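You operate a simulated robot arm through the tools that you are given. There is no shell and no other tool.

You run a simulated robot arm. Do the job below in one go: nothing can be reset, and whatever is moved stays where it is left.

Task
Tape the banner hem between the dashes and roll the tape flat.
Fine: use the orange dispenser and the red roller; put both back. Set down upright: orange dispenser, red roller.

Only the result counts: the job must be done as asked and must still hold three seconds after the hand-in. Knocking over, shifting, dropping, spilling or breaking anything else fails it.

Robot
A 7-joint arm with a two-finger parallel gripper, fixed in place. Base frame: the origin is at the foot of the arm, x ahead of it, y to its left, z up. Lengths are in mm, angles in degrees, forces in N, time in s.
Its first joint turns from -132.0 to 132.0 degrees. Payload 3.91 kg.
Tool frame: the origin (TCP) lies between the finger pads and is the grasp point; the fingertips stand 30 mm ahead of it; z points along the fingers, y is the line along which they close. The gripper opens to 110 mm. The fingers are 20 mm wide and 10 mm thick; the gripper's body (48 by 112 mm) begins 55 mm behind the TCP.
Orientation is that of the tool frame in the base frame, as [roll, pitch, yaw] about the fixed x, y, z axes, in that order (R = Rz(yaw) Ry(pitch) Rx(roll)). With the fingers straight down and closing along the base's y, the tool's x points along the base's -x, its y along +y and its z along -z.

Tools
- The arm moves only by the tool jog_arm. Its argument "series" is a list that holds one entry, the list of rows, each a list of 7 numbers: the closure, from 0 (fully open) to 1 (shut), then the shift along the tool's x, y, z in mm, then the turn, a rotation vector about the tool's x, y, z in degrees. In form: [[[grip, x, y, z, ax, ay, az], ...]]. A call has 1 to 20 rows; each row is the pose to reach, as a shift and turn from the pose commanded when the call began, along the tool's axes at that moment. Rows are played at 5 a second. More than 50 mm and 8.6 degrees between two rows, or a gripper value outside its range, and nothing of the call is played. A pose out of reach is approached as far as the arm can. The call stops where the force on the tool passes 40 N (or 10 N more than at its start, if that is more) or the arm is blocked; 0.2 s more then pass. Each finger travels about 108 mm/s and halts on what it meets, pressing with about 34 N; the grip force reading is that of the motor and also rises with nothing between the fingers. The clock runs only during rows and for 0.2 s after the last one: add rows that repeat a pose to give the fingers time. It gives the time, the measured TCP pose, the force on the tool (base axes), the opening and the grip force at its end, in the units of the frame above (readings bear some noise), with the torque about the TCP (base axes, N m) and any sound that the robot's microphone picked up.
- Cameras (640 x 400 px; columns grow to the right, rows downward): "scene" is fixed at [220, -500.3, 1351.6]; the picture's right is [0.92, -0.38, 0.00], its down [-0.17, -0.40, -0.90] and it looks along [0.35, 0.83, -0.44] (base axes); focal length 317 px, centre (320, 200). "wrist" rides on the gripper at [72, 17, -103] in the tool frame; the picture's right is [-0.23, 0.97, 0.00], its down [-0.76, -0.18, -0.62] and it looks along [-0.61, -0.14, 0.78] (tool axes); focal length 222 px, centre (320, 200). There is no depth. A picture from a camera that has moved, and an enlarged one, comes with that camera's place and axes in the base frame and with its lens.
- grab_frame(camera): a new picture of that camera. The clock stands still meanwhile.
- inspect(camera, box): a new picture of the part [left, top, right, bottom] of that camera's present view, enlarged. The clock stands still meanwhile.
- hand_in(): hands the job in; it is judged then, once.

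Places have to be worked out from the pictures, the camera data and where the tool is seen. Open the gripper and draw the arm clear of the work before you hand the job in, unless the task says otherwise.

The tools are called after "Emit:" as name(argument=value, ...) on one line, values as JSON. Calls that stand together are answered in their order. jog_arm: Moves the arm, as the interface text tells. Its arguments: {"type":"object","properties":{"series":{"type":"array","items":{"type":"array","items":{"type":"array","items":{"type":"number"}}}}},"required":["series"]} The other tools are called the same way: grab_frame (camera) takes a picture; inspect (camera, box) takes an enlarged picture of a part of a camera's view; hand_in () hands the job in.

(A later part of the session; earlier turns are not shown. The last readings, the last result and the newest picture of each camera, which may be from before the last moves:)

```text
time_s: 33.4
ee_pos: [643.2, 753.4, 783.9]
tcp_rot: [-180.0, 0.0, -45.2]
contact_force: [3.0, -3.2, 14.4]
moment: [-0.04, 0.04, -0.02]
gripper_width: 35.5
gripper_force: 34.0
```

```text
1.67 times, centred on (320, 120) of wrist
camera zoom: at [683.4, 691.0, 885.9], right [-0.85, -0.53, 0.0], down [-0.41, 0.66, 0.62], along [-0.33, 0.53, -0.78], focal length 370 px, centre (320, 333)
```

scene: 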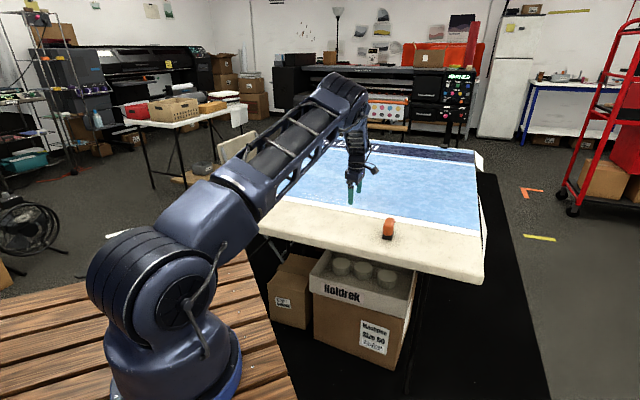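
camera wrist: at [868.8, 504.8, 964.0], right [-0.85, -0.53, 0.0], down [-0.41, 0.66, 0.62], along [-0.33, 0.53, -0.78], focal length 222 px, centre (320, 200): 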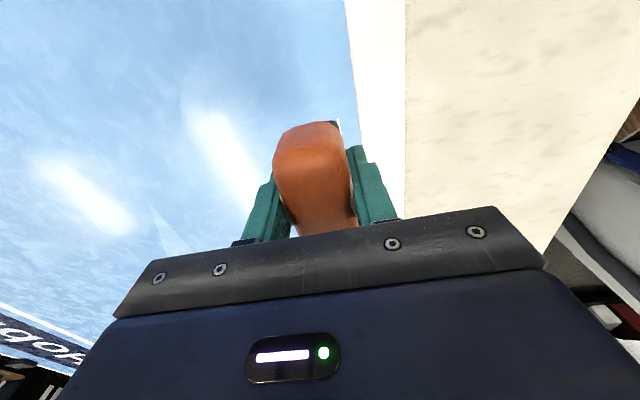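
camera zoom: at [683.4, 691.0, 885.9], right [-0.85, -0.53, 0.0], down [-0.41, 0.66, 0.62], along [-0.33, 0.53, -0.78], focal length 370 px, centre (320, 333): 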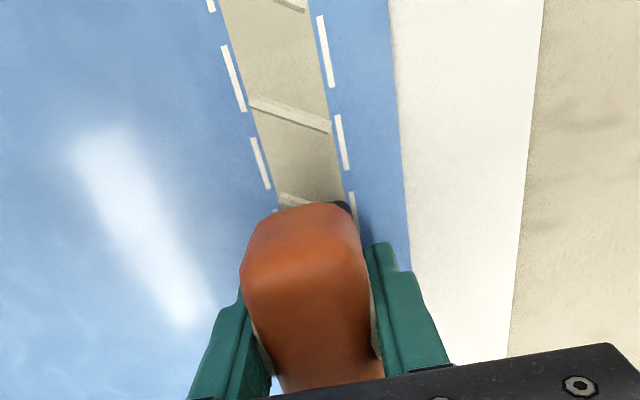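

The run ended about 6 mm beyond the last dash. I add 3 mm for safe coverage, then lift straight up off the banner.

Emit:
jog_arm(series=[[[1, -3, 0, 0, 0, 0, 0], [1, -3, 0, 0, 0, 0, 0], [1, -3, 0, -5, 0, 0, 0], [1, -3, 0, -15, 0, 0, 0], [1, -3, 0, -35, 0, 0, 0], [1, -3, 0, -60, 0, 0, 0], [1, -3, 0, -80, 0, 0, 0], [1, -3, 0, -80, 0, 0, 0]]])

Emit:
inspect(camera="scene", box=[270, 150, 370, 225])

Emit:
grab_frame(camera="wrist")

```text
time_s: 35.2
ee_pos: [640.4, 755.0, 862.9]
tcp_rot: [179.9, 0.0, -45.1]
contact_force: [0.1, 0.0, -0.5]
moment: [-0.03, -0.04, 0.0]
gripper_width: 35.6
gripper_force: 33.7
```

```text
5.33 times, centred on (320, 188) of scene
camera zoom: at [220.0, -500.3, 1351.6], right [0.92, -0.38, 0.0], down [-0.17, -0.4, -0.9], along [0.35, 0.83, -0.44], focal length 1689 px, centre (320, 267)
```

zoom: 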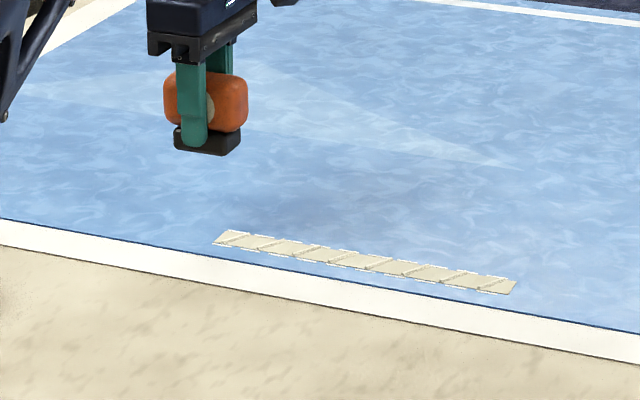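

```text
taken
camera wrist: at [681.1, 693.1, 966.0], right [-0.85, -0.53, 0.0], down [-0.41, 0.66, 0.62], along [-0.33, 0.53, -0.78], focal length 222 px, centre (320, 200)
```

wrist: 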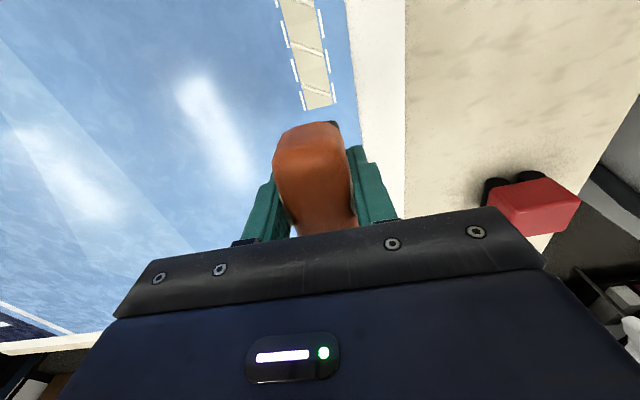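

I enlarge the left end of the tape to check that it covers the last dashes.

Emit:
inspect(camera="wrist", box=[260, 40, 360, 130])

Emit:
inspect(camera="scene", box=[305, 185, 345, 210])

```text
4.44 times, centred on (310, 85) of wrist
camera zoom: at [681.1, 693.1, 966.0], right [-0.85, -0.53, 0.0], down [-0.41, 0.66, 0.62], along [-0.33, 0.53, -0.78], focal length 987 px, centre (364, 711)
```

zoom: 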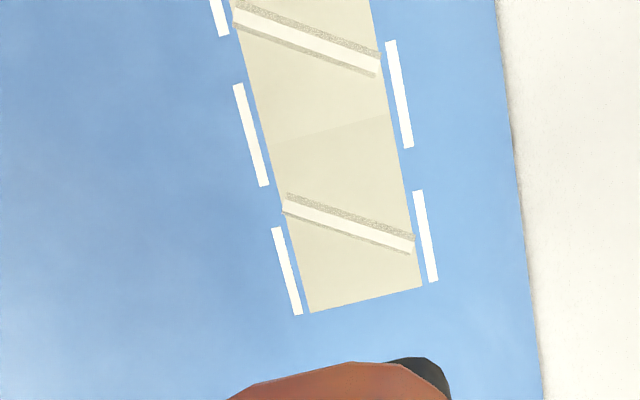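

```text
16.00 times, centred on (325, 198) of scene
camera zoom: at [220.0, -500.3, 1351.6], right [0.92, -0.38, 0.0], down [-0.17, -0.4, -0.9], along [0.35, 0.83, -0.44], focal length 5068 px, centre (240, 240)
```

zoom: 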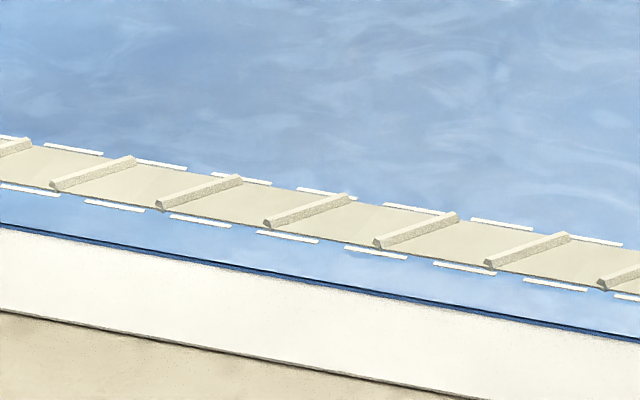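

The tape ends level with the last dashes. I check its right end too.

Emit:
inspect(camera="scene", box=[340, 190, 380, 215])

Emit:
inspect(camera="scene", box=[300, 180, 340, 205])

```text
16.00 times, centred on (360, 202) of scene
camera zoom: at [220.0, -500.3, 1351.6], right [0.92, -0.38, 0.0], down [-0.17, -0.4, -0.9], along [0.35, 0.83, -0.44], focal length 5068 px, centre (-320, 160)
```

zoom: 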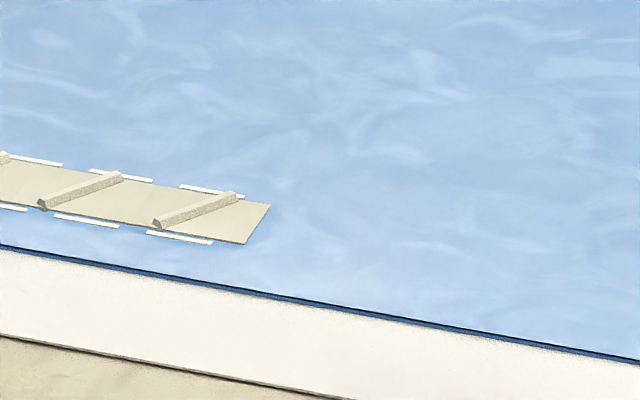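

```text
16.00 times, centred on (320, 192) of scene
camera zoom: at [220.0, -500.3, 1351.6], right [0.92, -0.38, 0.0], down [-0.17, -0.4, -0.9], along [0.35, 0.83, -0.44], focal length 5068 px, centre (320, 320)
```

zoom: 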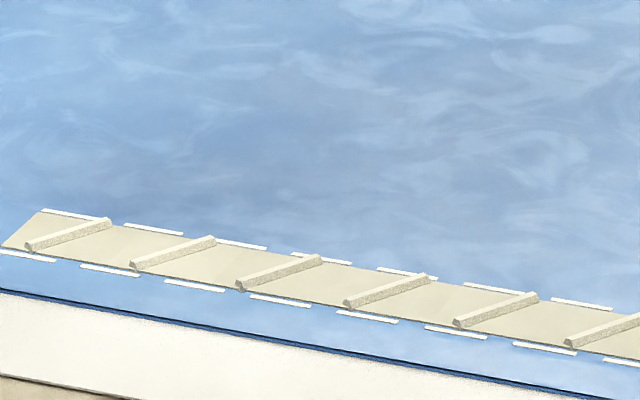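

The tape covers the whole lane, and the raised wrinkles across it are what needs rolling flat. Now I carry the dispenser back above its original place (814,296), turning back to yaw −134°.

Emit:
jog_arm(series=[[[1, 37.3, 16.9, 0, 0, 0, 7.4], [1, 74.6, 33.9, 0, 0, 0, 14.8], [1, 112, 50.8, 0, 0, 0, 22.2], [1, 149.3, 67.7, 0, 0, 0, 29.6], [1, 186.6, 84.7, 0, 0, 0, 37], [1, 223.9, 101.6, 0, 0, 0, 44.5], [1, 261.2, 118.5, 0, 0, 0, 51.9], [1, 298.5, 135.5, 0, 0, 0, 59.3], [1, 335.9, 152.4, 0, 0, 0, 66.7], [1, 373.2, 169.3, 0, 0, 0, 74.1], [1, 410.5, 186.3, 0, 0, 0, 81.5], [1, 447.8, 203.2, 0, 0, 0, 88.9], [1, 447.8, 203.2, 0, 0, 0, 88.9], [1, 447.8, 203.2, 0, 0, 0, 88.9]]])

Emit:
grab_frame(camera="wrist")

```text
time_s: 38.2
ee_pos: [814.0, 296.4, 862.7]
tcp_rot: [179.9, 0.0, -134.0]
contact_force: [0.6, 0.1, -0.4]
moment: [0.03, 0.04, -0.01]
gripper_width: 35.6
gripper_force: 34.3
```

```text
taken
camera wrist: at [752.1, 255.5, 965.3], right [-0.54, 0.84, 0.0], down [0.66, 0.42, 0.62], along [0.52, 0.34, -0.78], focal length 222 px, centre (320, 200)
```

wrist: 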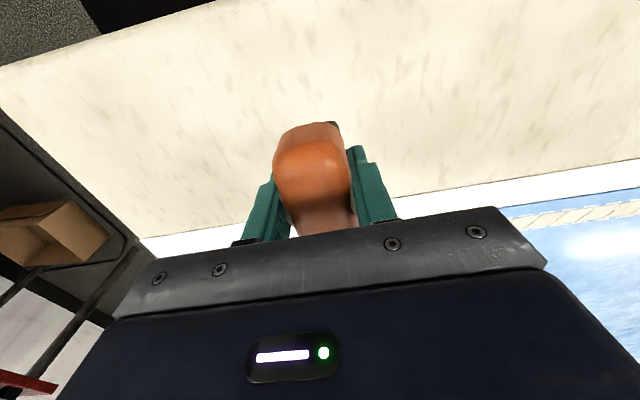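

I'm over the original spot, within 0.3 mm by the camera pose. I lower 79 mm, which leaves about 3 mm to the pick height.

Emit:
jog_arm(series=[[[1, 0, 0, 25, 0, 0, 0], [1, 0, 0, 50, 0, 0, 0], [1, 0, 0, 70, 0, 0, 0], [1, 0, 0, 79, 0, 0, 0], [1, 0, 0, 79, 0, 0, 0]]])

Emit:
inspect(camera="scene", box=[360, 195, 420, 245])

```text
time_s: 39.4
ee_pos: [815.4, 295.0, 785.0]
tcp_rot: [-180.0, 0.0, -133.9]
contact_force: [0.3, 0.1, -1.6]
moment: [-0.01, 0.0, 0.01]
gripper_width: 35.7
gripper_force: 34.3
```

```text
8.00 times, centred on (390, 220) of scene
camera zoom: at [220.0, -500.3, 1351.6], right [0.92, -0.38, 0.0], down [-0.17, -0.4, -0.9], along [0.35, 0.83, -0.44], focal length 2534 px, centre (-240, 40)
```

zoom: 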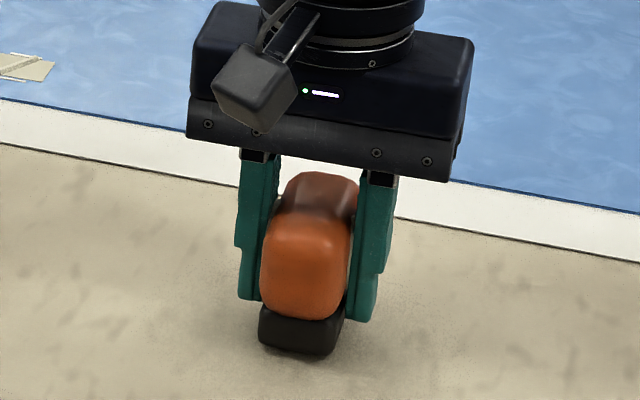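

No contact yet; it hovers a few millimetres up. I lower 1 mm per row until it touches.

Emit:
jog_arm(series=[[[1, 0, 0, 1, 0, 0, 0], [1, 0, 0, 2, 0, 0, 0], [1, 0, 0, 2.5, 0, 0, 0], [1, 0, 0, 2.5, 0, 0, 0]]])

```text
time_s: 40.4
ee_pos: [815.2, 294.7, 781.7]
tcp_rot: [180.0, -0.1, -134.0]
contact_force: [0.5, -0.2, -1.4]
moment: [-0.02, -0.03, 0.01]
gripper_width: 35.8
gripper_force: 34.0
```

Still no contact, so I lower further in half-millimetre steps.

Emit:
jog_arm(series=[[[1, 0, 0, 0.5, 0, 0, 0], [1, 0, 0, 1, 0, 0, 0], [1, 0, 0, 1, 0, 0, 0]]])

```text
time_s: 41.2
ee_pos: [813.9, 295.4, 780.6]
tcp_rot: [180.0, 0.0, -134.0]
contact_force: [-0.3, 0.5, -0.9]
moment: [0.01, 0.01, -0.04]
gripper_width: 35.6
gripper_force: 33.2
```

Emit:
jog_arm(series=[[[1, 0, 0, 0.5, 0, 0, 0], [1, 0, 0, 1, 0, 0, 0], [1, 0, 0, 1, 0, 0, 0]]])

```text
time_s: 42.0
ee_pos: [814.1, 295.1, 780.9]
tcp_rot: [179.9, 0.1, -134.0]
contact_force: [-1.9, -0.6, 14.5]
moment: [-0.12, 0.2, 0.03]
gripper_width: 35.8
gripper_force: 33.9
```

The dispenser now stands on the table (14 N). I ease up 0.7 mm and open the fingers.

Emit:
jog_arm(series=[[[1, 0, 0, -0.7, 0, 0, 0], [1, 0, 0, -0.7, 0, 0, 0], [0.62, 0, 0, -0.7, 0, 0, 0], [0.5, 0, 0, -0.7, 0, 0, 0], [0.25, 0, 0, -0.7, 0, 0, 0], [0, 0, 0, -0.7, 0, 0, 0], [0, 0, 0, -0.7, 0, 0, 0], [0, 0, 0, -0.7, 0, 0, 0]]])

Emit:
inspect(camera="scene", box=[360, 195, 420, 245])

Emit:
grab_frame(camera="wrist")

```text
time_s: 43.8
ee_pos: [814.0, 296.2, 779.7]
tcp_rot: [180.0, 0.0, -134.0]
contact_force: [0.6, -0.3, -0.3]
moment: [0.04, 0.01, -0.01]
gripper_width: 109.9
gripper_force: 0.0
```

```text
8.00 times, centred on (390, 220) of scene
camera zoom: at [220.0, -500.3, 1351.6], right [0.92, -0.38, 0.0], down [-0.17, -0.4, -0.9], along [0.35, 0.83, -0.44], focal length 2534 px, centre (-240, 40)
```

zoom: 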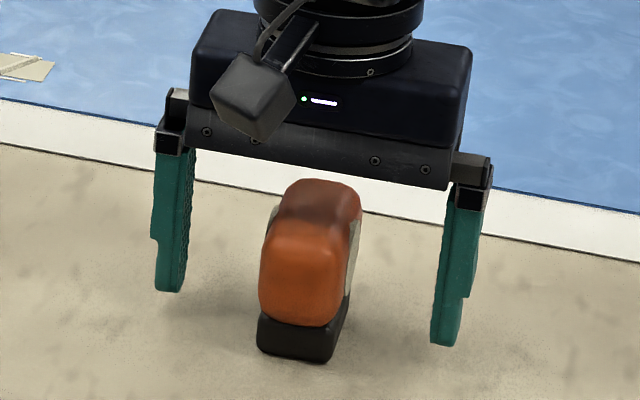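

```text
taken
camera wrist: at [752.3, 255.3, 882.7], right [-0.54, 0.84, 0.0], down [0.66, 0.42, 0.62], along [0.52, 0.34, -0.78], focal length 222 px, centre (320, 200)
```

wrist: 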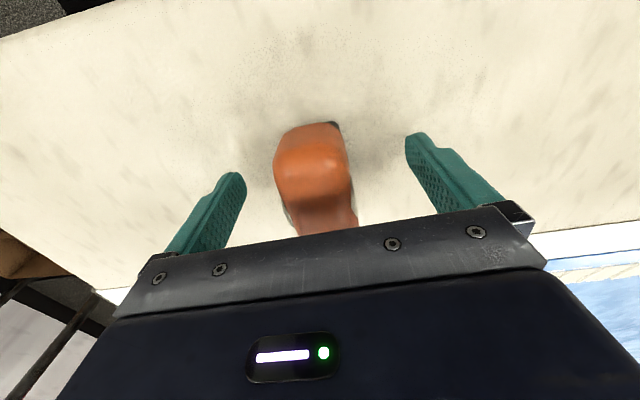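

The dispenser is back upright in its place. I lift clear and travel along the table edge to above the roller near (393,703).

Emit:
jog_arm(series=[[[0, 0, 0, -40, 0, 0, 0], [0, 0, 0, -85, 0, 0, 0], [0, 0, 0, -110, 0, 0, 0], [0, 0, 40, -115, 0, 0, 0], [0, 0, 85, -115, 0, 0, 0], [0, 0, 130, -115, 0, 0, 0], [0, 0, 175, -115, 0, 0, 0], [0, 0, 220, -115, 0, 0, 0], [0, 0, 265, -115, 0, 0, 0], [0, 0, 310, -115, 0, 0, 0], [0, 0, 355, -115, 0, 0, 0], [0, 0, 400, -115, 0, 0, 0], [0, 0, 445, -115, 0, 0, 0], [0, 0, 490, -115, 0, 0, 0], [0, 0, 535, -115, 0, 0, 0], [0, 0, 575, -115, 0, 0, 0], [0, 0, 585.6, -115, 0, 0, 0], [0, 0, 585.6, -115, 0, 0, 0]]])

Emit:
grab_frame(camera="wrist")

Emit:
grab_frame(camera="scene")

```text
time_s: 47.6
ee_pos: [390.9, 702.4, 895.4]
tcp_rot: [180.0, 0.1, -134.0]
contact_force: [-0.1, -0.7, -0.5]
moment: [0.01, 0.0, 0.02]
gripper_width: 110.2
gripper_force: 0.0
```

```text
taken
camera wrist: at [330.6, 662.1, 998.3], right [-0.54, 0.84, 0.0], down [0.66, 0.42, 0.62], along [0.52, 0.34, -0.78], focal length 222 px, centre (320, 200)
```

wrist: 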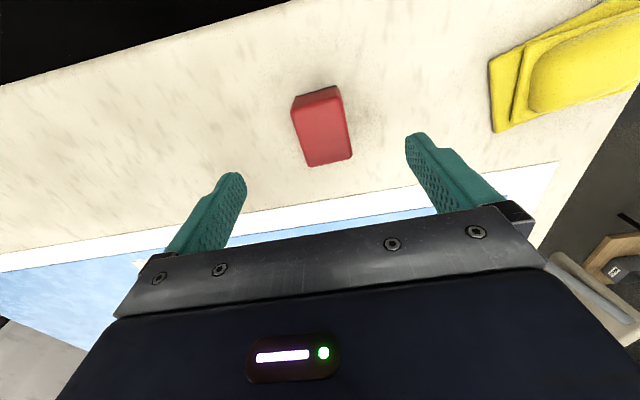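

```text
taken
```

scene: 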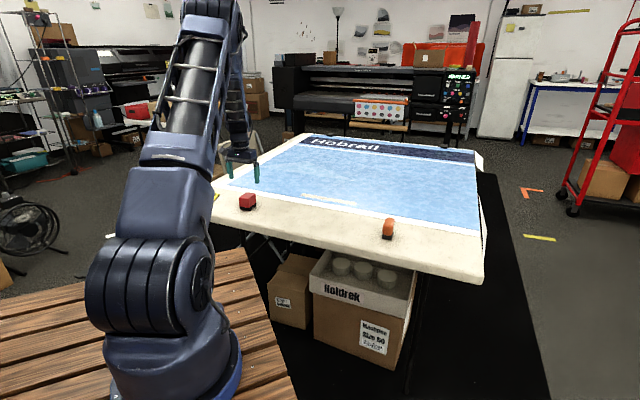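

The roller lies just under the hand. I enlarge it to get its centre and angle.

Emit:
inspect(camera="wrist", box=[270, 70, 370, 180])

Emit:
inspect(camera="scene", box=[220, 165, 280, 215])

```text
3.64 times, centred on (320, 125) of wrist
camera zoom: at [330.6, 662.1, 998.3], right [-0.54, 0.84, 0.0], down [0.66, 0.42, 0.62], along [0.52, 0.34, -0.78], focal length 808 px, centre (320, 473)
```

zoom: 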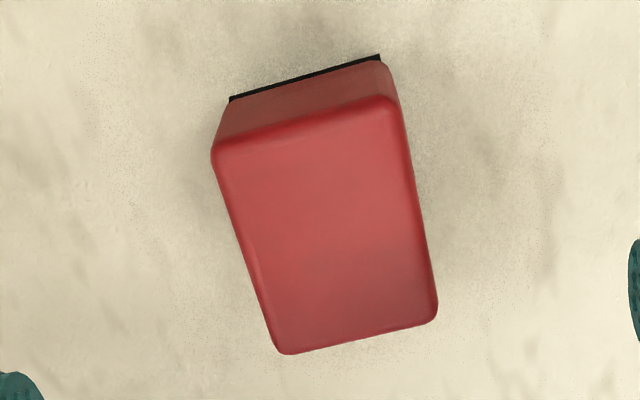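

```text
8.00 times, centred on (250, 190) of scene
camera zoom: at [220.0, -500.3, 1351.6], right [0.92, -0.38, 0.0], down [-0.17, -0.4, -0.9], along [0.35, 0.83, -0.44], focal length 2534 px, centre (880, 280)
```

zoom: 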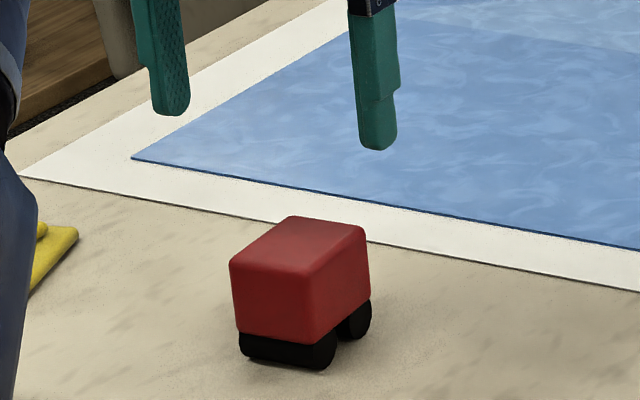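

The roller body is 44×57 mm with its top at z≈800, centre near (397.4,708.7) and long axis at about 48°. I centre on it, turn by 2°, and descend to TCP z≈793 so the fingertips stay above the wheels.

Emit:
jog_arm(series=[[[0, -7, 0.5, 10, 0, 0, -2], [0, -7, 0.5, 40, 0, 0, -2], [0, -7, 0.5, 70, 0, 0, -2], [0, -7, 0.5, 90, 0, 0, -2], [0, -7, 0.5, 103, 0, 0, -2], [0, -7, 0.5, 103, 0, 0, -2]]])

Emit:
grab_frame(camera="wrist")

Emit:
inspect(camera="scene", box=[220, 165, 280, 215])

```text
time_s: 49.0
ee_pos: [396.2, 707.0, 790.9]
tcp_rot: [-179.9, 0.0, -132.0]
contact_force: [1.0, -0.3, -0.6]
moment: [0.0, 0.0, -0.01]
gripper_width: 110.4
gripper_force: 0.0
```

```text
taken
camera wrist: at [336.5, 665.3, 894.4], right [-0.57, 0.82, 0.0], down [0.64, 0.45, 0.62], along [0.51, 0.36, -0.78], focal length 222 px, centre (320, 200)
```

wrist: 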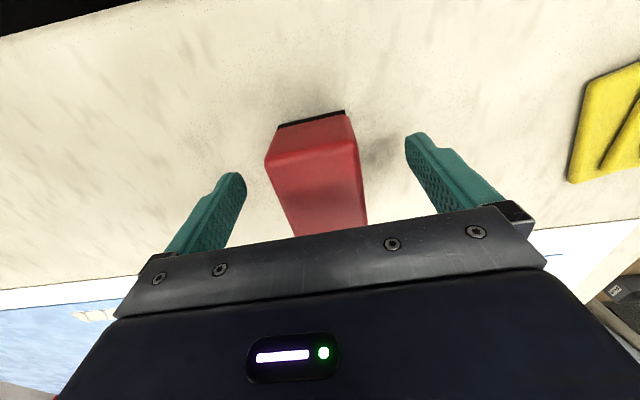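

```text
8.00 times, centred on (250, 190) of scene
camera zoom: at [220.0, -500.3, 1351.6], right [0.92, -0.38, 0.0], down [-0.17, -0.4, -0.9], along [0.35, 0.83, -0.44], focal length 2534 px, centre (880, 280)
```

zoom: 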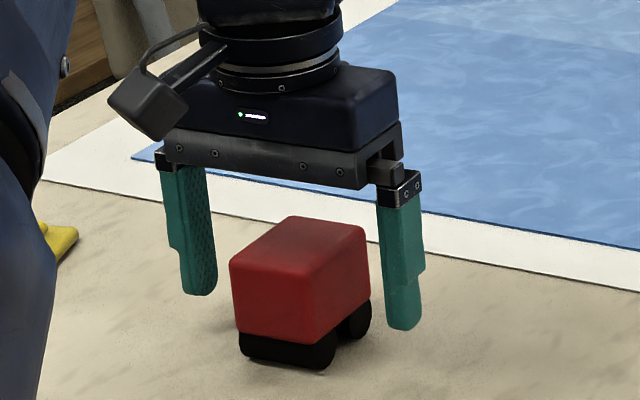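

The fingers straddle the roller evenly. I close the gripper.

Emit:
jog_arm(series=[[[0.3, 0, 0, 0, 0, 0, 0], [0.5, 0, 0, 0, 0, 0, 0], [0.6, 0, 0, 0, 0, 0, 0], [0.7, 0, 0, 0, 0, 0, 0], [1, 0, 0, 0, 0, 0, 0], [1, 0, 0, 0, 0, 0, 0], [1, 0, 0, 0, 0, 0, 0]]])

Emit:
grab_frame(camera="wrist")

Emit:
inspect(camera="scene", box=[220, 165, 280, 215])

```text
time_s: 50.6
ee_pos: [397.1, 706.8, 793.1]
tcp_rot: [179.9, 0.0, -132.0]
contact_force: [0.0, -0.1, 0.1]
moment: [0.01, 0.0, 0.02]
gripper_width: 47.5
gripper_force: 34.1
```

```text
taken
camera wrist: at [336.5, 665.3, 894.5], right [-0.57, 0.82, 0.0], down [0.64, 0.45, 0.62], along [0.51, 0.36, -0.78], focal length 222 px, centre (320, 200)
```

wrist: 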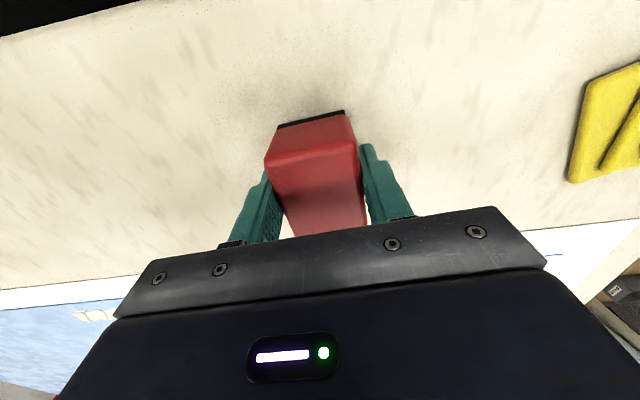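

```text
8.00 times, centred on (250, 190) of scene
camera zoom: at [220.0, -500.3, 1351.6], right [0.92, -0.38, 0.0], down [-0.17, -0.4, -0.9], along [0.35, 0.83, -0.44], focal length 2534 px, centre (880, 280)
```

zoom: 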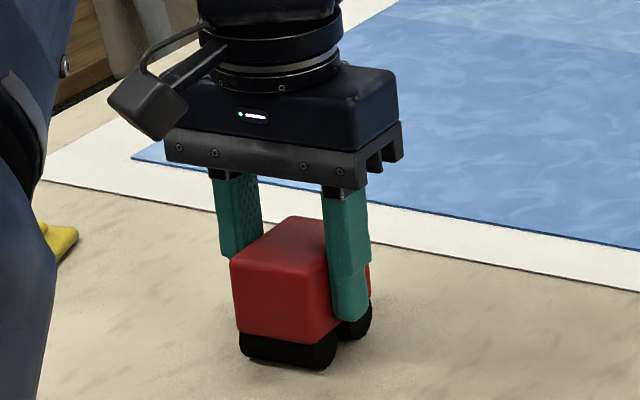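

The roller is gripped at 47.5 mm with 34 N. I lift it 80 mm.

Emit:
jog_arm(series=[[[1, 0, 0, -10, 0, 0, 0], [1, 0, 0, -30, 0, 0, 0], [1, 0, 0, -55, 0, 0, 0], [1, 0, 0, -80, 0, 0, 0], [1, 0, 0, -80, 0, 0, 0], [1, 0, 0, -80, 0, 0, 0]]])

Emit:
inspect(camera="scene", box=[220, 150, 280, 200])

Emit:
grab_frame(camera="wrist")

```text
time_s: 52.0
ee_pos: [397.3, 708.0, 873.2]
tcp_rot: [-179.9, 0.0, -131.9]
contact_force: [-1.0, 0.7, -1.1]
moment: [0.01, -0.01, 0.02]
gripper_width: 47.6
gripper_force: 34.1
```

```text
8.00 times, centred on (250, 175) of scene
camera zoom: at [220.0, -500.3, 1351.6], right [0.92, -0.38, 0.0], down [-0.17, -0.4, -0.9], along [0.35, 0.83, -0.44], focal length 2534 px, centre (880, 400)
```

zoom: 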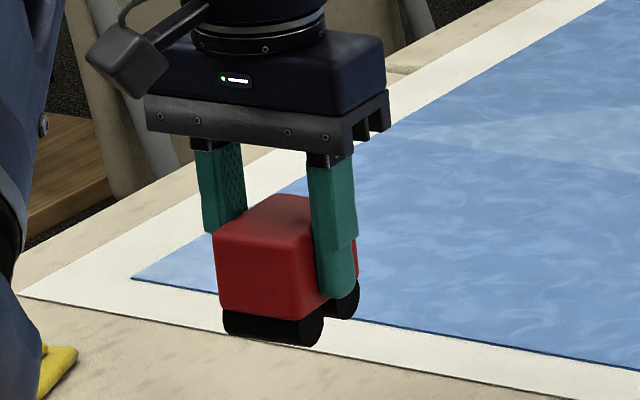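

```text
taken
camera wrist: at [337.0, 665.5, 974.8], right [-0.57, 0.82, 0.0], down [0.64, 0.45, 0.62], along [0.51, 0.36, -0.78], focal length 222 px, centre (320, 200)
```

wrist: 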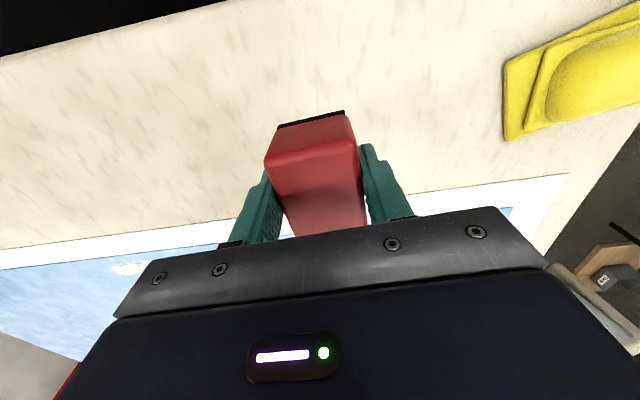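

The roller is held level. I carry it to the left lane end, with the centre near (631,763) just beyond the tape's end, and turn to yaw −45° so it rolls along the lane.

Emit:
jog_arm(series=[[[1, -16.4, -11.5, 0, 0, 0, -7.2], [1, -32.7, -23, 0, 0, 0, -14.5], [1, -49.1, -34.4, 0, 0, 0, -21.7], [1, -65.4, -45.9, 0, 0, 0, -29], [1, -81.8, -57.4, 0, 0, 0, -36.2], [1, -98.2, -68.9, 0, 0, 0, -43.5], [1, -114.5, -80.3, 0, 0, 0, -50.7], [1, -130.9, -91.8, 0, 0, 0, -58], [1, -147.2, -103.3, 0, 0, 0, -65.2], [1, -163.6, -114.8, 0, 0, 0, -72.5], [1, -180, -126.2, 0, 0, 0, -79.7], [1, -196.3, -137.7, 0, 0, 0, -87], [1, -196.3, -137.7, 0, 0, 0, -87], [1, -196.3, -137.7, 0, 0, 0, -87]]])

Emit:
grab_frame(camera="wrist")

Emit:
inspect(camera="scene", box=[270, 150, 370, 225])

```text
time_s: 55.0
ee_pos: [630.5, 761.8, 872.5]
tcp_rot: [-180.0, 0.1, -44.8]
contact_force: [0.8, 1.0, -1.9]
moment: [-0.03, -0.03, 0.0]
gripper_width: 47.7
gripper_force: 33.8
```

```text
taken
camera wrist: at [670.6, 698.9, 974.5], right [-0.85, -0.53, 0.0], down [-0.41, 0.66, 0.62], along [-0.33, 0.53, -0.78], focal length 222 px, centre (320, 200)
```

wrist: 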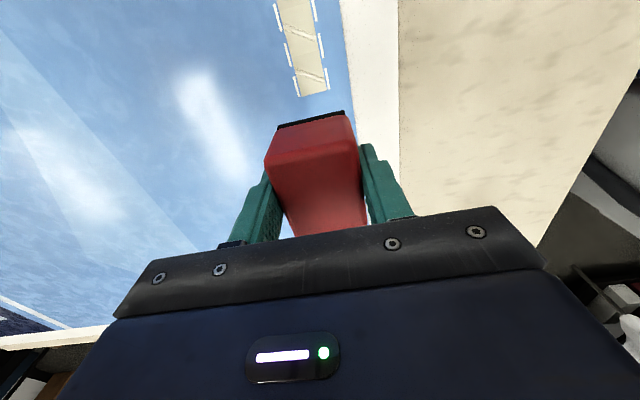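

```text
5.33 times, centred on (320, 188) of scene
camera zoom: at [220.0, -500.3, 1351.6], right [0.92, -0.38, 0.0], down [-0.17, -0.4, -0.9], along [0.35, 0.83, -0.44], focal length 1689 px, centre (320, 267)
```

zoom: 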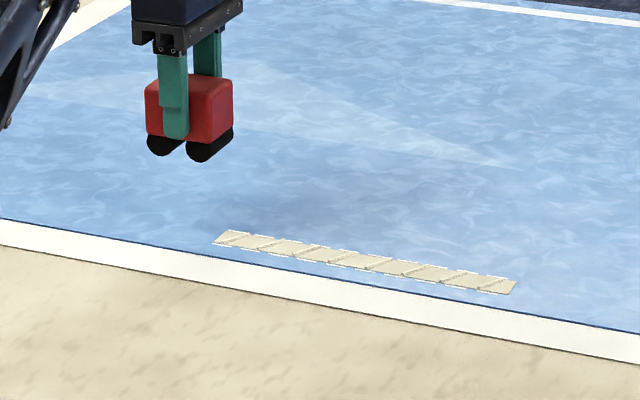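

The roller sits about 22 mm beyond the tape end and lines up with it. I shift 1.5 mm outward and lower to just above the banner.

Emit:
jog_arm(series=[[[1, 0, -1.5, 20, 0, 0, 0], [1, 0, -1.5, 45, 0, 0, 0], [1, 0, -1.5, 65, 0, 0, 0], [1, 0, -1.5, 74, 0, 0, 0], [1, 0, -1.5, 74, 0, 0, 0]]])

Emit:
inspect(camera="scene", box=[270, 150, 370, 225])

Emit:
inspect(camera="wrist", box=[220, 0, 420, 240])

```text
time_s: 56.2
ee_pos: [632.2, 762.8, 797.7]
tcp_rot: [-179.9, 0.0, -45.0]
contact_force: [-0.1, 0.1, -2.8]
moment: [-0.02, 0.01, 0.0]
gripper_width: 47.7
gripper_force: 33.6
```

```text
5.33 times, centred on (320, 188) of scene
camera zoom: at [220.0, -500.3, 1351.6], right [0.92, -0.38, 0.0], down [-0.17, -0.4, -0.9], along [0.35, 0.83, -0.44], focal length 1689 px, centre (320, 267)
```

zoom: 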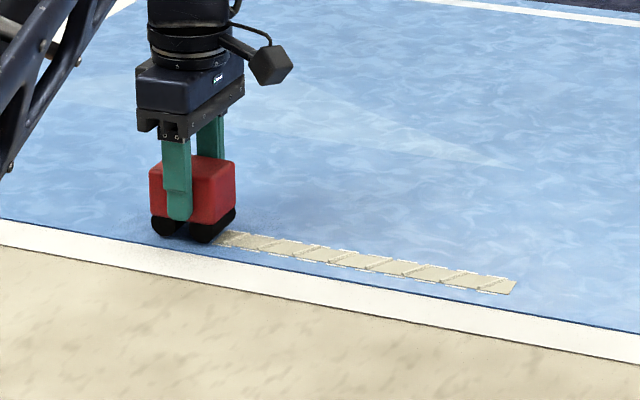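

```text
1.67 times, centred on (320, 120) of wrist
camera zoom: at [671.2, 699.9, 900.4], right [-0.85, -0.53, 0.0], down [-0.41, 0.66, 0.62], along [-0.33, 0.53, -0.78], focal length 370 px, centre (320, 333)
```

zoom: 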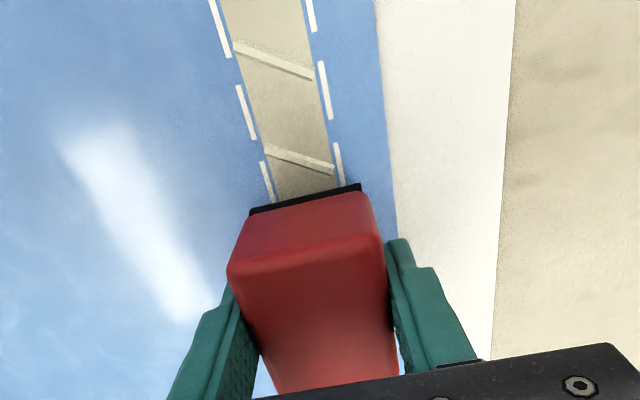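

The roller is centred on the tape. I lower it 3 mm in steps to touch the banner.

Emit:
jog_arm(series=[[[1, 0, 0, 1, 0, 0, 0], [1, 0, 0, 2, 0, 0, 0], [1, 0, 0, 3, 0, 0, 0], [1, 0, 0, 3, 0, 0, 0]]])

```text
time_s: 57.2
ee_pos: [631.0, 763.3, 795.5]
tcp_rot: [179.9, 0.0, -44.9]
contact_force: [0.5, -0.5, -1.0]
moment: [-0.01, 0.01, 0.01]
gripper_width: 47.6
gripper_force: 34.0
```

No contact yet; I go lower another 1.5 mm in half steps.

Emit:
jog_arm(series=[[[1, 0, 0, 0.5, 0, 0, 0], [1, 0, 0, 1, 0, 0, 0], [1, 0, 0, 1.5, 0, 0, 0], [1, 0, 0, 1.5, 0, 0, 0]]])

```text
time_s: 58.2
ee_pos: [632.3, 762.8, 795.8]
tcp_rot: [-179.9, 0.0, -45.0]
contact_force: [1.8, 0.7, 14.4]
moment: [-0.05, 0.2, 0.01]
gripper_width: 47.5
gripper_force: 34.0
```

The roller touches with 14 N. I press slightly more and roll the first 45 mm onto the tape, along tool +x.

Emit:
jog_arm(series=[[[1, 5, 0, 0.5, 0, 0, 0], [1, 10, 0, 0.7, 0, 0, 0], [1, 15, 0, 0.7, 0, 0, 0], [1, 20, 0, 0.7, 0, 0, 0], [1, 25, 0, 0.7, 0, 0, 0], [1, 30, 0, 0.7, 0, 0, 0], [1, 35, 0, 0.7, 0, 0, 0], [1, 40, 0, 0.7, 0, 0, 0], [1, 45, 0, 0.7, 0, 0, 0]]])

Emit:
inspect(camera="scene", box=[270, 150, 370, 225])

Emit:
inspect(camera="wrist", box=[220, 0, 420, 240])

```text
time_s: 60.2
ee_pos: [664.4, 730.3, 793.6]
tcp_rot: [-180.0, 0.0, -45.0]
contact_force: [-3.8, 3.2, 16.8]
moment: [0.14, 0.14, -0.07]
gripper_width: 47.6
gripper_force: 34.3
```

```text
5.33 times, centred on (320, 188) of scene
camera zoom: at [220.0, -500.3, 1351.6], right [0.92, -0.38, 0.0], down [-0.17, -0.4, -0.9], along [0.35, 0.83, -0.44], focal length 1689 px, centre (320, 267)
```

zoom: 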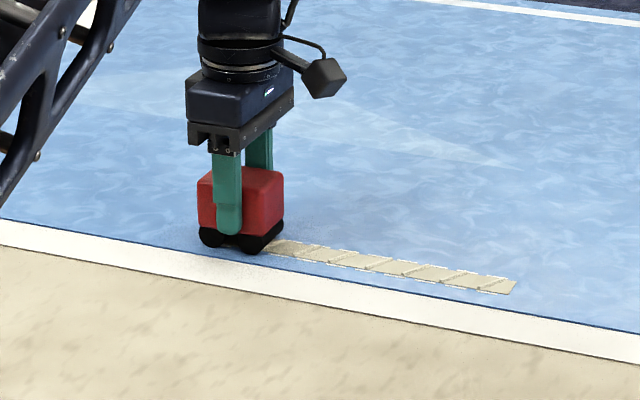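

```text
1.67 times, centred on (320, 120) of wrist
camera zoom: at [703.5, 667.8, 895.8], right [-0.85, -0.53, 0.0], down [-0.41, 0.66, 0.62], along [-0.33, 0.53, -0.78], focal length 370 px, centre (320, 333)
```

zoom: 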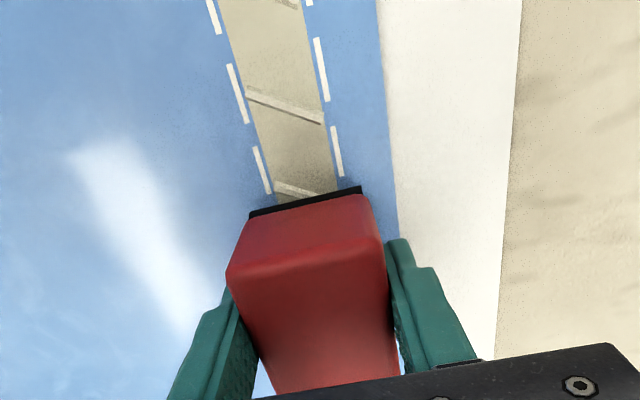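

It rolls fine at 17 N. I roll 40 mm further so the part behind the roller becomes visible.

Emit:
jog_arm(series=[[[1, 5, 0, 0, 0, 0, 0], [1, 10, 0, 0, 0, 0, 0], [1, 15, 0, 0, 0, 0, 0], [1, 20, 0, 0, 0, 0, 0], [1, 25, 0, 0, 0, 0, 0], [1, 30, 0, 0, 0, 0, 0], [1, 35, 0, 0, 0, 0, 0], [1, 40, 0, 0, 0, 0, 0]]])

Emit:
inspect(camera="scene", box=[290, 165, 350, 210])

```text
time_s: 62.0
ee_pos: [692.7, 702.0, 792.6]
tcp_rot: [-180.0, 0.0, -45.0]
contact_force: [-1.0, 0.4, 5.2]
moment: [0.07, 0.01, -0.04]
gripper_width: 47.7
gripper_force: 33.9
```

```text
8.89 times, centred on (320, 188) of scene
camera zoom: at [220.0, -500.3, 1351.6], right [0.92, -0.38, 0.0], down [-0.17, -0.4, -0.9], along [0.35, 0.83, -0.44], focal length 2816 px, centre (320, 311)
```

zoom: 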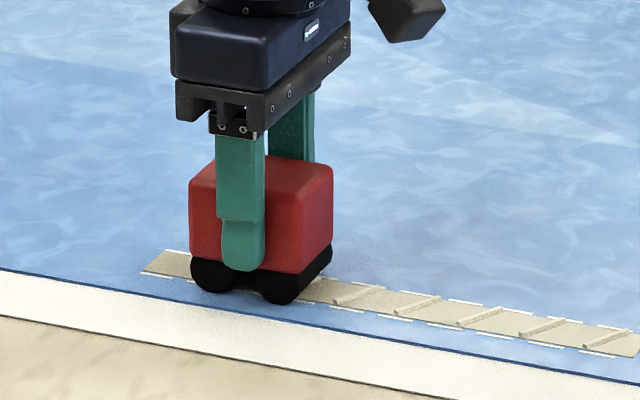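

The wrinkles behind the roller have gone flat, but the pressure dropped to 5 N. I press down 1 mm more before continuing.

Emit:
jog_arm(series=[[[1, 0, 0, 0.5, 0, 0, 0], [1, 0, 0, 1, 0, 0, 0], [1, 0, 0, 1, 0, 0, 0]]])

```text
time_s: 62.8
ee_pos: [691.9, 702.7, 792.3]
tcp_rot: [-179.8, 0.0, -45.1]
contact_force: [-1.0, -4.3, 16.4]
moment: [-0.26, 0.06, -0.01]
gripper_width: 47.8
gripper_force: 34.0
```

It's back at 16 N. I roll on another 60 mm.

Emit:
jog_arm(series=[[[1, 5, 0, 0, 0, 0, 0], [1, 10, 0, 0, 0, 0, 0], [1, 15, 0, 0, 0, 0, 0], [1, 20, 0, 0, 0, 0, 0], [1, 25, 0, 0, 0, 0, 0], [1, 30, 0, 0, 0, 0, 0], [1, 35, 0, 0, 0, 0, 0], [1, 40, 0, 0, 0, 0, 0], [1, 45, 0, 0, 0, 0, 0], [1, 50, 0, 0, 0, 0, 0], [1, 55, 0, 0, 0, 0, 0], [1, 60, 0, 0, 0, 0, 0]]])

Emit:
inspect(camera="scene", box=[290, 165, 370, 225])

```text
time_s: 65.4
ee_pos: [734.1, 658.9, 793.6]
tcp_rot: [179.9, 0.0, -44.8]
contact_force: [-2.4, 1.6, 13.5]
moment: [0.04, 0.05, -0.01]
gripper_width: 47.6
gripper_force: 33.8
```

```text
6.67 times, centred on (330, 195) of scene
camera zoom: at [220.0, -500.3, 1351.6], right [0.92, -0.38, 0.0], down [-0.17, -0.4, -0.9], along [0.35, 0.83, -0.44], focal length 2112 px, centre (253, 233)
```

zoom: 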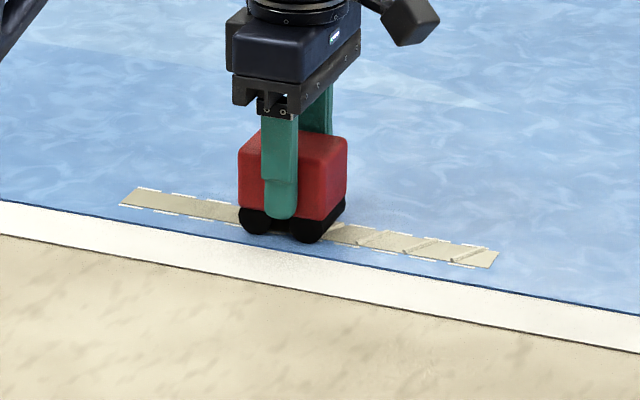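

The tape behind the roller is flat, with 13.5 N of pressure. I continue 70 mm.

Emit:
jog_arm(series=[[[1, 5, 0, 0.2, 0, 0, 0], [1, 10, 0, 0.2, 0, 0, 0], [1, 15, 0, 0.2, 0, 0, 0], [1, 20, 0, 0.2, 0, 0, 0], [1, 25, 0, 0.2, 0, 0, 0], [1, 30, 0, 0.2, 0, 0, 0], [1, 35, 0, 0.2, 0, 0, 0], [1, 40, 0, 0.2, 0, 0, 0], [1, 45, 0, 0.2, 0, 0, 0], [1, 50, 0, 0.2, 0, 0, 0], [1, 55, 0, 0.2, 0, 0, 0], [1, 60, 0, 0.2, 0, 0, 0], [1, 65, 0, 0.2, 0, 0, 0], [1, 70, 0, 0.2, 0, 0, 0]]])

Emit:
inspect(camera="scene", box=[290, 165, 370, 225])

Emit:
inspect(camera="wrist", box=[220, 0, 420, 240])

```text
time_s: 68.4
ee_pos: [782.8, 611.2, 792.3]
tcp_rot: [-179.9, 0.0, -44.9]
contact_force: [-3.6, 3.9, 19.2]
moment: [0.03, 0.06, 0.04]
gripper_width: 47.7
gripper_force: 33.8
```

```text
6.67 times, centred on (330, 195) of scene
camera zoom: at [220.0, -500.3, 1351.6], right [0.92, -0.38, 0.0], down [-0.17, -0.4, -0.9], along [0.35, 0.83, -0.44], focal length 2112 px, centre (253, 233)
```

zoom: 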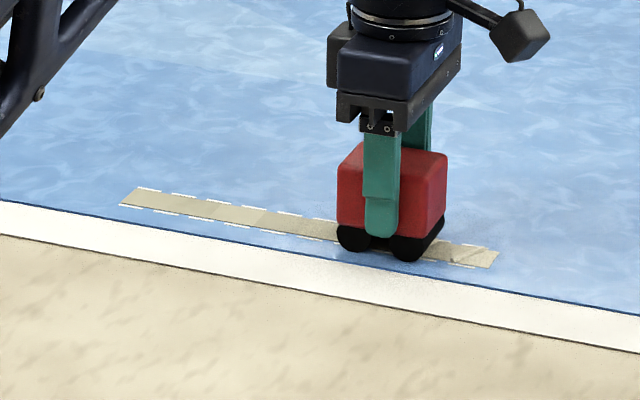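

```text
1.67 times, centred on (320, 120) of wrist
camera zoom: at [823.4, 547.5, 894.8], right [-0.85, -0.53, 0.0], down [-0.41, 0.66, 0.62], along [-0.33, 0.53, -0.78], focal length 370 px, centre (320, 333)
```

zoom: 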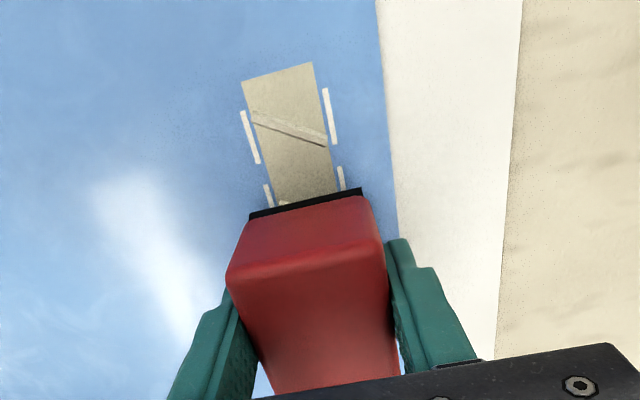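

Only the last wrinkles remain ahead. I roll 90 mm more so both wheels pass beyond the tape's right end.

Emit:
jog_arm(series=[[[1, 5, 0, 0, 0, 0, 0], [1, 10, 0, 0, 0, 0, 0], [1, 15, 0, 0, 0, 0, 0], [1, 20, 0, 0, 0, 0, 0], [1, 25, 0, 0, 0, 0, 0], [1, 30, 0, 0, 0, 0, 0], [1, 35, 0, 0, 0, 0, 0], [1, 40, 0, 0, 0, 0, 0], [1, 45, 0, 0, 0, 0, 0], [1, 50, 0, 0, 0, 0, 0], [1, 55, 0, 0, 0, 0, 0], [1, 60, 0, 0, 0, 0, 0], [1, 65, 0, 0, 0, 0, 0], [1, 70, 0, 0, 0, 0, 0], [1, 75, 0, 0, 0, 0, 0], [1, 80, 0, 0, 0, 0, 0], [1, 85, 0, 0, 0, 0, 0], [1, 90, 0, 0, 0, 0, 0]]])

Emit:
inspect(camera="scene", box=[300, 170, 380, 230])

Emit:
inspect(camera="scene", box=[300, 180, 350, 211])

```text
time_s: 72.2
ee_pos: [847.1, 547.5, 792.7]
tcp_rot: [-180.0, 0.0, -45.0]
contact_force: [-1.8, 1.0, 8.5]
moment: [0.0, -0.04, 0.02]
gripper_width: 47.7
gripper_force: 34.1
```

```text
6.67 times, centred on (340, 200) of scene
camera zoom: at [220.0, -500.3, 1351.6], right [0.92, -0.38, 0.0], down [-0.17, -0.4, -0.9], along [0.35, 0.83, -0.44], focal length 2112 px, centre (187, 200)
```

zoom: 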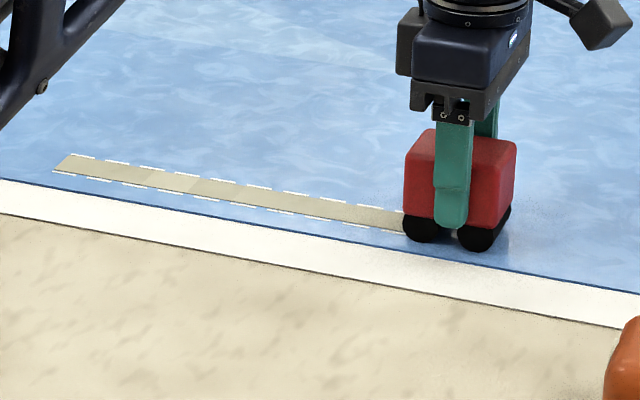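

```text
12.80 times, centred on (325, 196) of scene
camera zoom: at [220.0, -500.3, 1351.6], right [0.92, -0.38, 0.0], down [-0.17, -0.4, -0.9], along [0.35, 0.83, -0.44], focal length 4054 px, centre (256, 258)
```

zoom: 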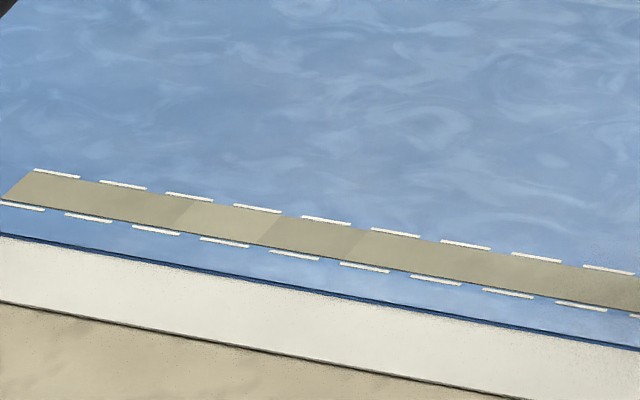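

All ridges are gone, but one stretch is paler where the pressure had dropped. I press down a little more for a return pass over the whole strip.

Emit:
jog_arm(series=[[[1, 0, 0, 0.5, 0, 0, 0], [1, 0, 0, 1, 0, 0, 0], [1, 0, 0, 1, 0, 0, 0]]])

```text
time_s: 73.0
ee_pos: [849.0, 547.8, 792.9]
tcp_rot: [-179.9, 0.1, -44.9]
contact_force: [-3.8, 0.1, 17.6]
moment: [-0.14, 0.17, 0.02]
gripper_width: 47.6
gripper_force: 34.4
```

At 17.6 N, I roll back 95 mm along the tape.

Emit:
jog_arm(series=[[[1, -5, 0, 0.2, 0, 0, 0], [1, -10, 0, 0.2, 0, 0, 0], [1, -15, 0, 0.2, 0, 0, 0], [1, -20, 0, 0.2, 0, 0, 0], [1, -25, 0, 0.2, 0, 0, 0], [1, -30, 0, 0.2, 0, 0, 0], [1, -35, 0, 0.2, 0, 0, 0], [1, -40, 0, 0.2, 0, 0, 0], [1, -45, 0, 0.2, 0, 0, 0], [1, -50, 0, 0.2, 0, 0, 0], [1, -55, 0, 0.2, 0, 0, 0], [1, -60, 0, 0.2, 0, 0, 0], [1, -65, 0, 0.2, 0, 0, 0], [1, -70, 0, 0.2, 0, 0, 0], [1, -75, 0, 0.2, 0, 0, 0], [1, -80, 0, 0.2, 0, 0, 0], [1, -85, 0, 0.2, 0, 0, 0], [1, -90, 0, 0.2, 0, 0, 0], [1, -95, 0, 0.2, 0, 0, 0]]])

Emit:
inspect(camera="scene", box=[300, 170, 380, 230])

Emit:
inspect(camera="wrist", box=[220, 0, 420, 240])

```text
time_s: 77.0
ee_pos: [779.2, 613.9, 792.0]
tcp_rot: [-180.0, 0.0, -44.9]
contact_force: [3.0, -3.6, 12.9]
moment: [-0.13, -0.13, 0.07]
gripper_width: 47.7
gripper_force: 34.1
```

```text
6.67 times, centred on (340, 200) of scene
camera zoom: at [220.0, -500.3, 1351.6], right [0.92, -0.38, 0.0], down [-0.17, -0.4, -0.9], along [0.35, 0.83, -0.44], focal length 2112 px, centre (187, 200)
```

zoom: 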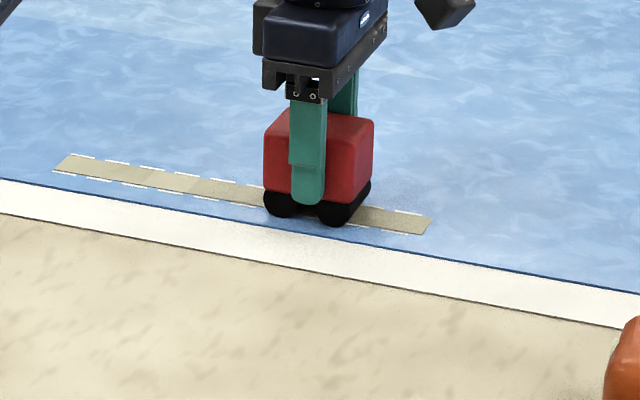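

```text
1.67 times, centred on (320, 120) of wrist
camera zoom: at [820.1, 551.2, 893.5], right [-0.85, -0.53, 0.0], down [-0.41, 0.66, 0.62], along [-0.33, 0.53, -0.78], focal length 370 px, centre (320, 333)
```

zoom: 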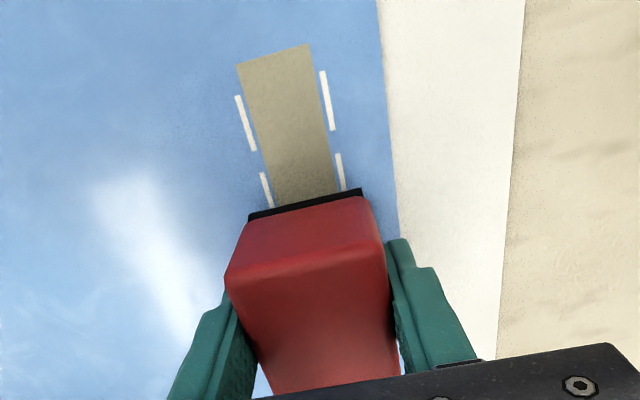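

The right part is uniformly flat. I add a bit of pressure and roll back another 95 mm over the paler stretch.

Emit:
jog_arm(series=[[[1, -3, 0, 0.6, 0, 0, 0], [1, -10, 0, 0.8, 0, 0, 0], [1, -15, 0, 0.8, 0, 0, 0], [1, -20, 0, 0.8, 0, 0, 0], [1, -25, 0, 0.8, 0, 0, 0], [1, -30, 0, 0.8, 0, 0, 0], [1, -35, 0, 0.8, 0, 0, 0], [1, -40, 0, 0.8, 0, 0, 0], [1, -45, 0, 0.8, 0, 0, 0], [1, -50, 0, 0.8, 0, 0, 0], [1, -55, 0, 0.8, 0, 0, 0], [1, -60, 0, 0.8, 0, 0, 0], [1, -65, 0, 0.8, 0, 0, 0], [1, -70, 0, 0.8, 0, 0, 0], [1, -75, 0, 0.8, 0, 0, 0], [1, -80, 0, 0.8, 0, 0, 0], [1, -85, 0, 0.8, 0, 0, 0], [1, -90, 0, 0.8, 0, 0, 0], [1, -95, 0, 0.8, 0, 0, 0]]])

Emit:
inspect(camera="scene", box=[300, 170, 380, 230])

Emit:
inspect(camera="wrist", box=[220, 0, 420, 240])

```text
time_s: 81.0
ee_pos: [712.7, 682.1, 790.8]
tcp_rot: [180.0, -0.1, -45.0]
contact_force: [2.2, -2.3, 15.0]
moment: [-0.08, 0.01, 0.08]
gripper_width: 47.7
gripper_force: 34.0
```

```text
6.67 times, centred on (340, 200) of scene
camera zoom: at [220.0, -500.3, 1351.6], right [0.92, -0.38, 0.0], down [-0.17, -0.4, -0.9], along [0.35, 0.83, -0.44], focal length 2112 px, centre (187, 200)
```

zoom: 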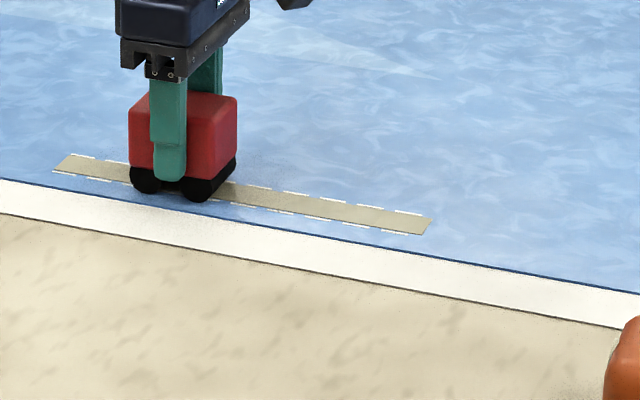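

```text
1.67 times, centred on (320, 120) of wrist
camera zoom: at [752.6, 618.4, 892.7], right [-0.85, -0.53, 0.0], down [-0.41, 0.66, 0.62], along [-0.33, 0.53, -0.78], focal length 370 px, centre (320, 333)
```

zoom: 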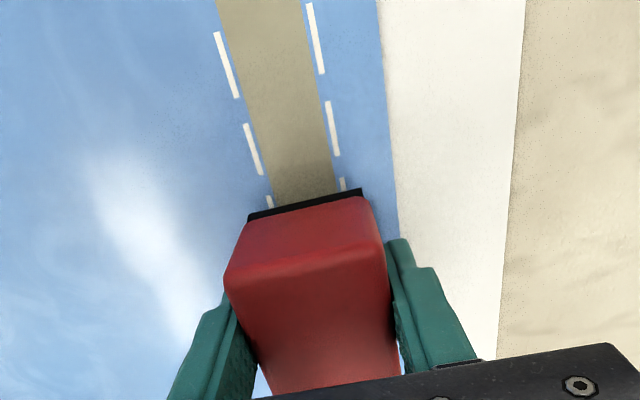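

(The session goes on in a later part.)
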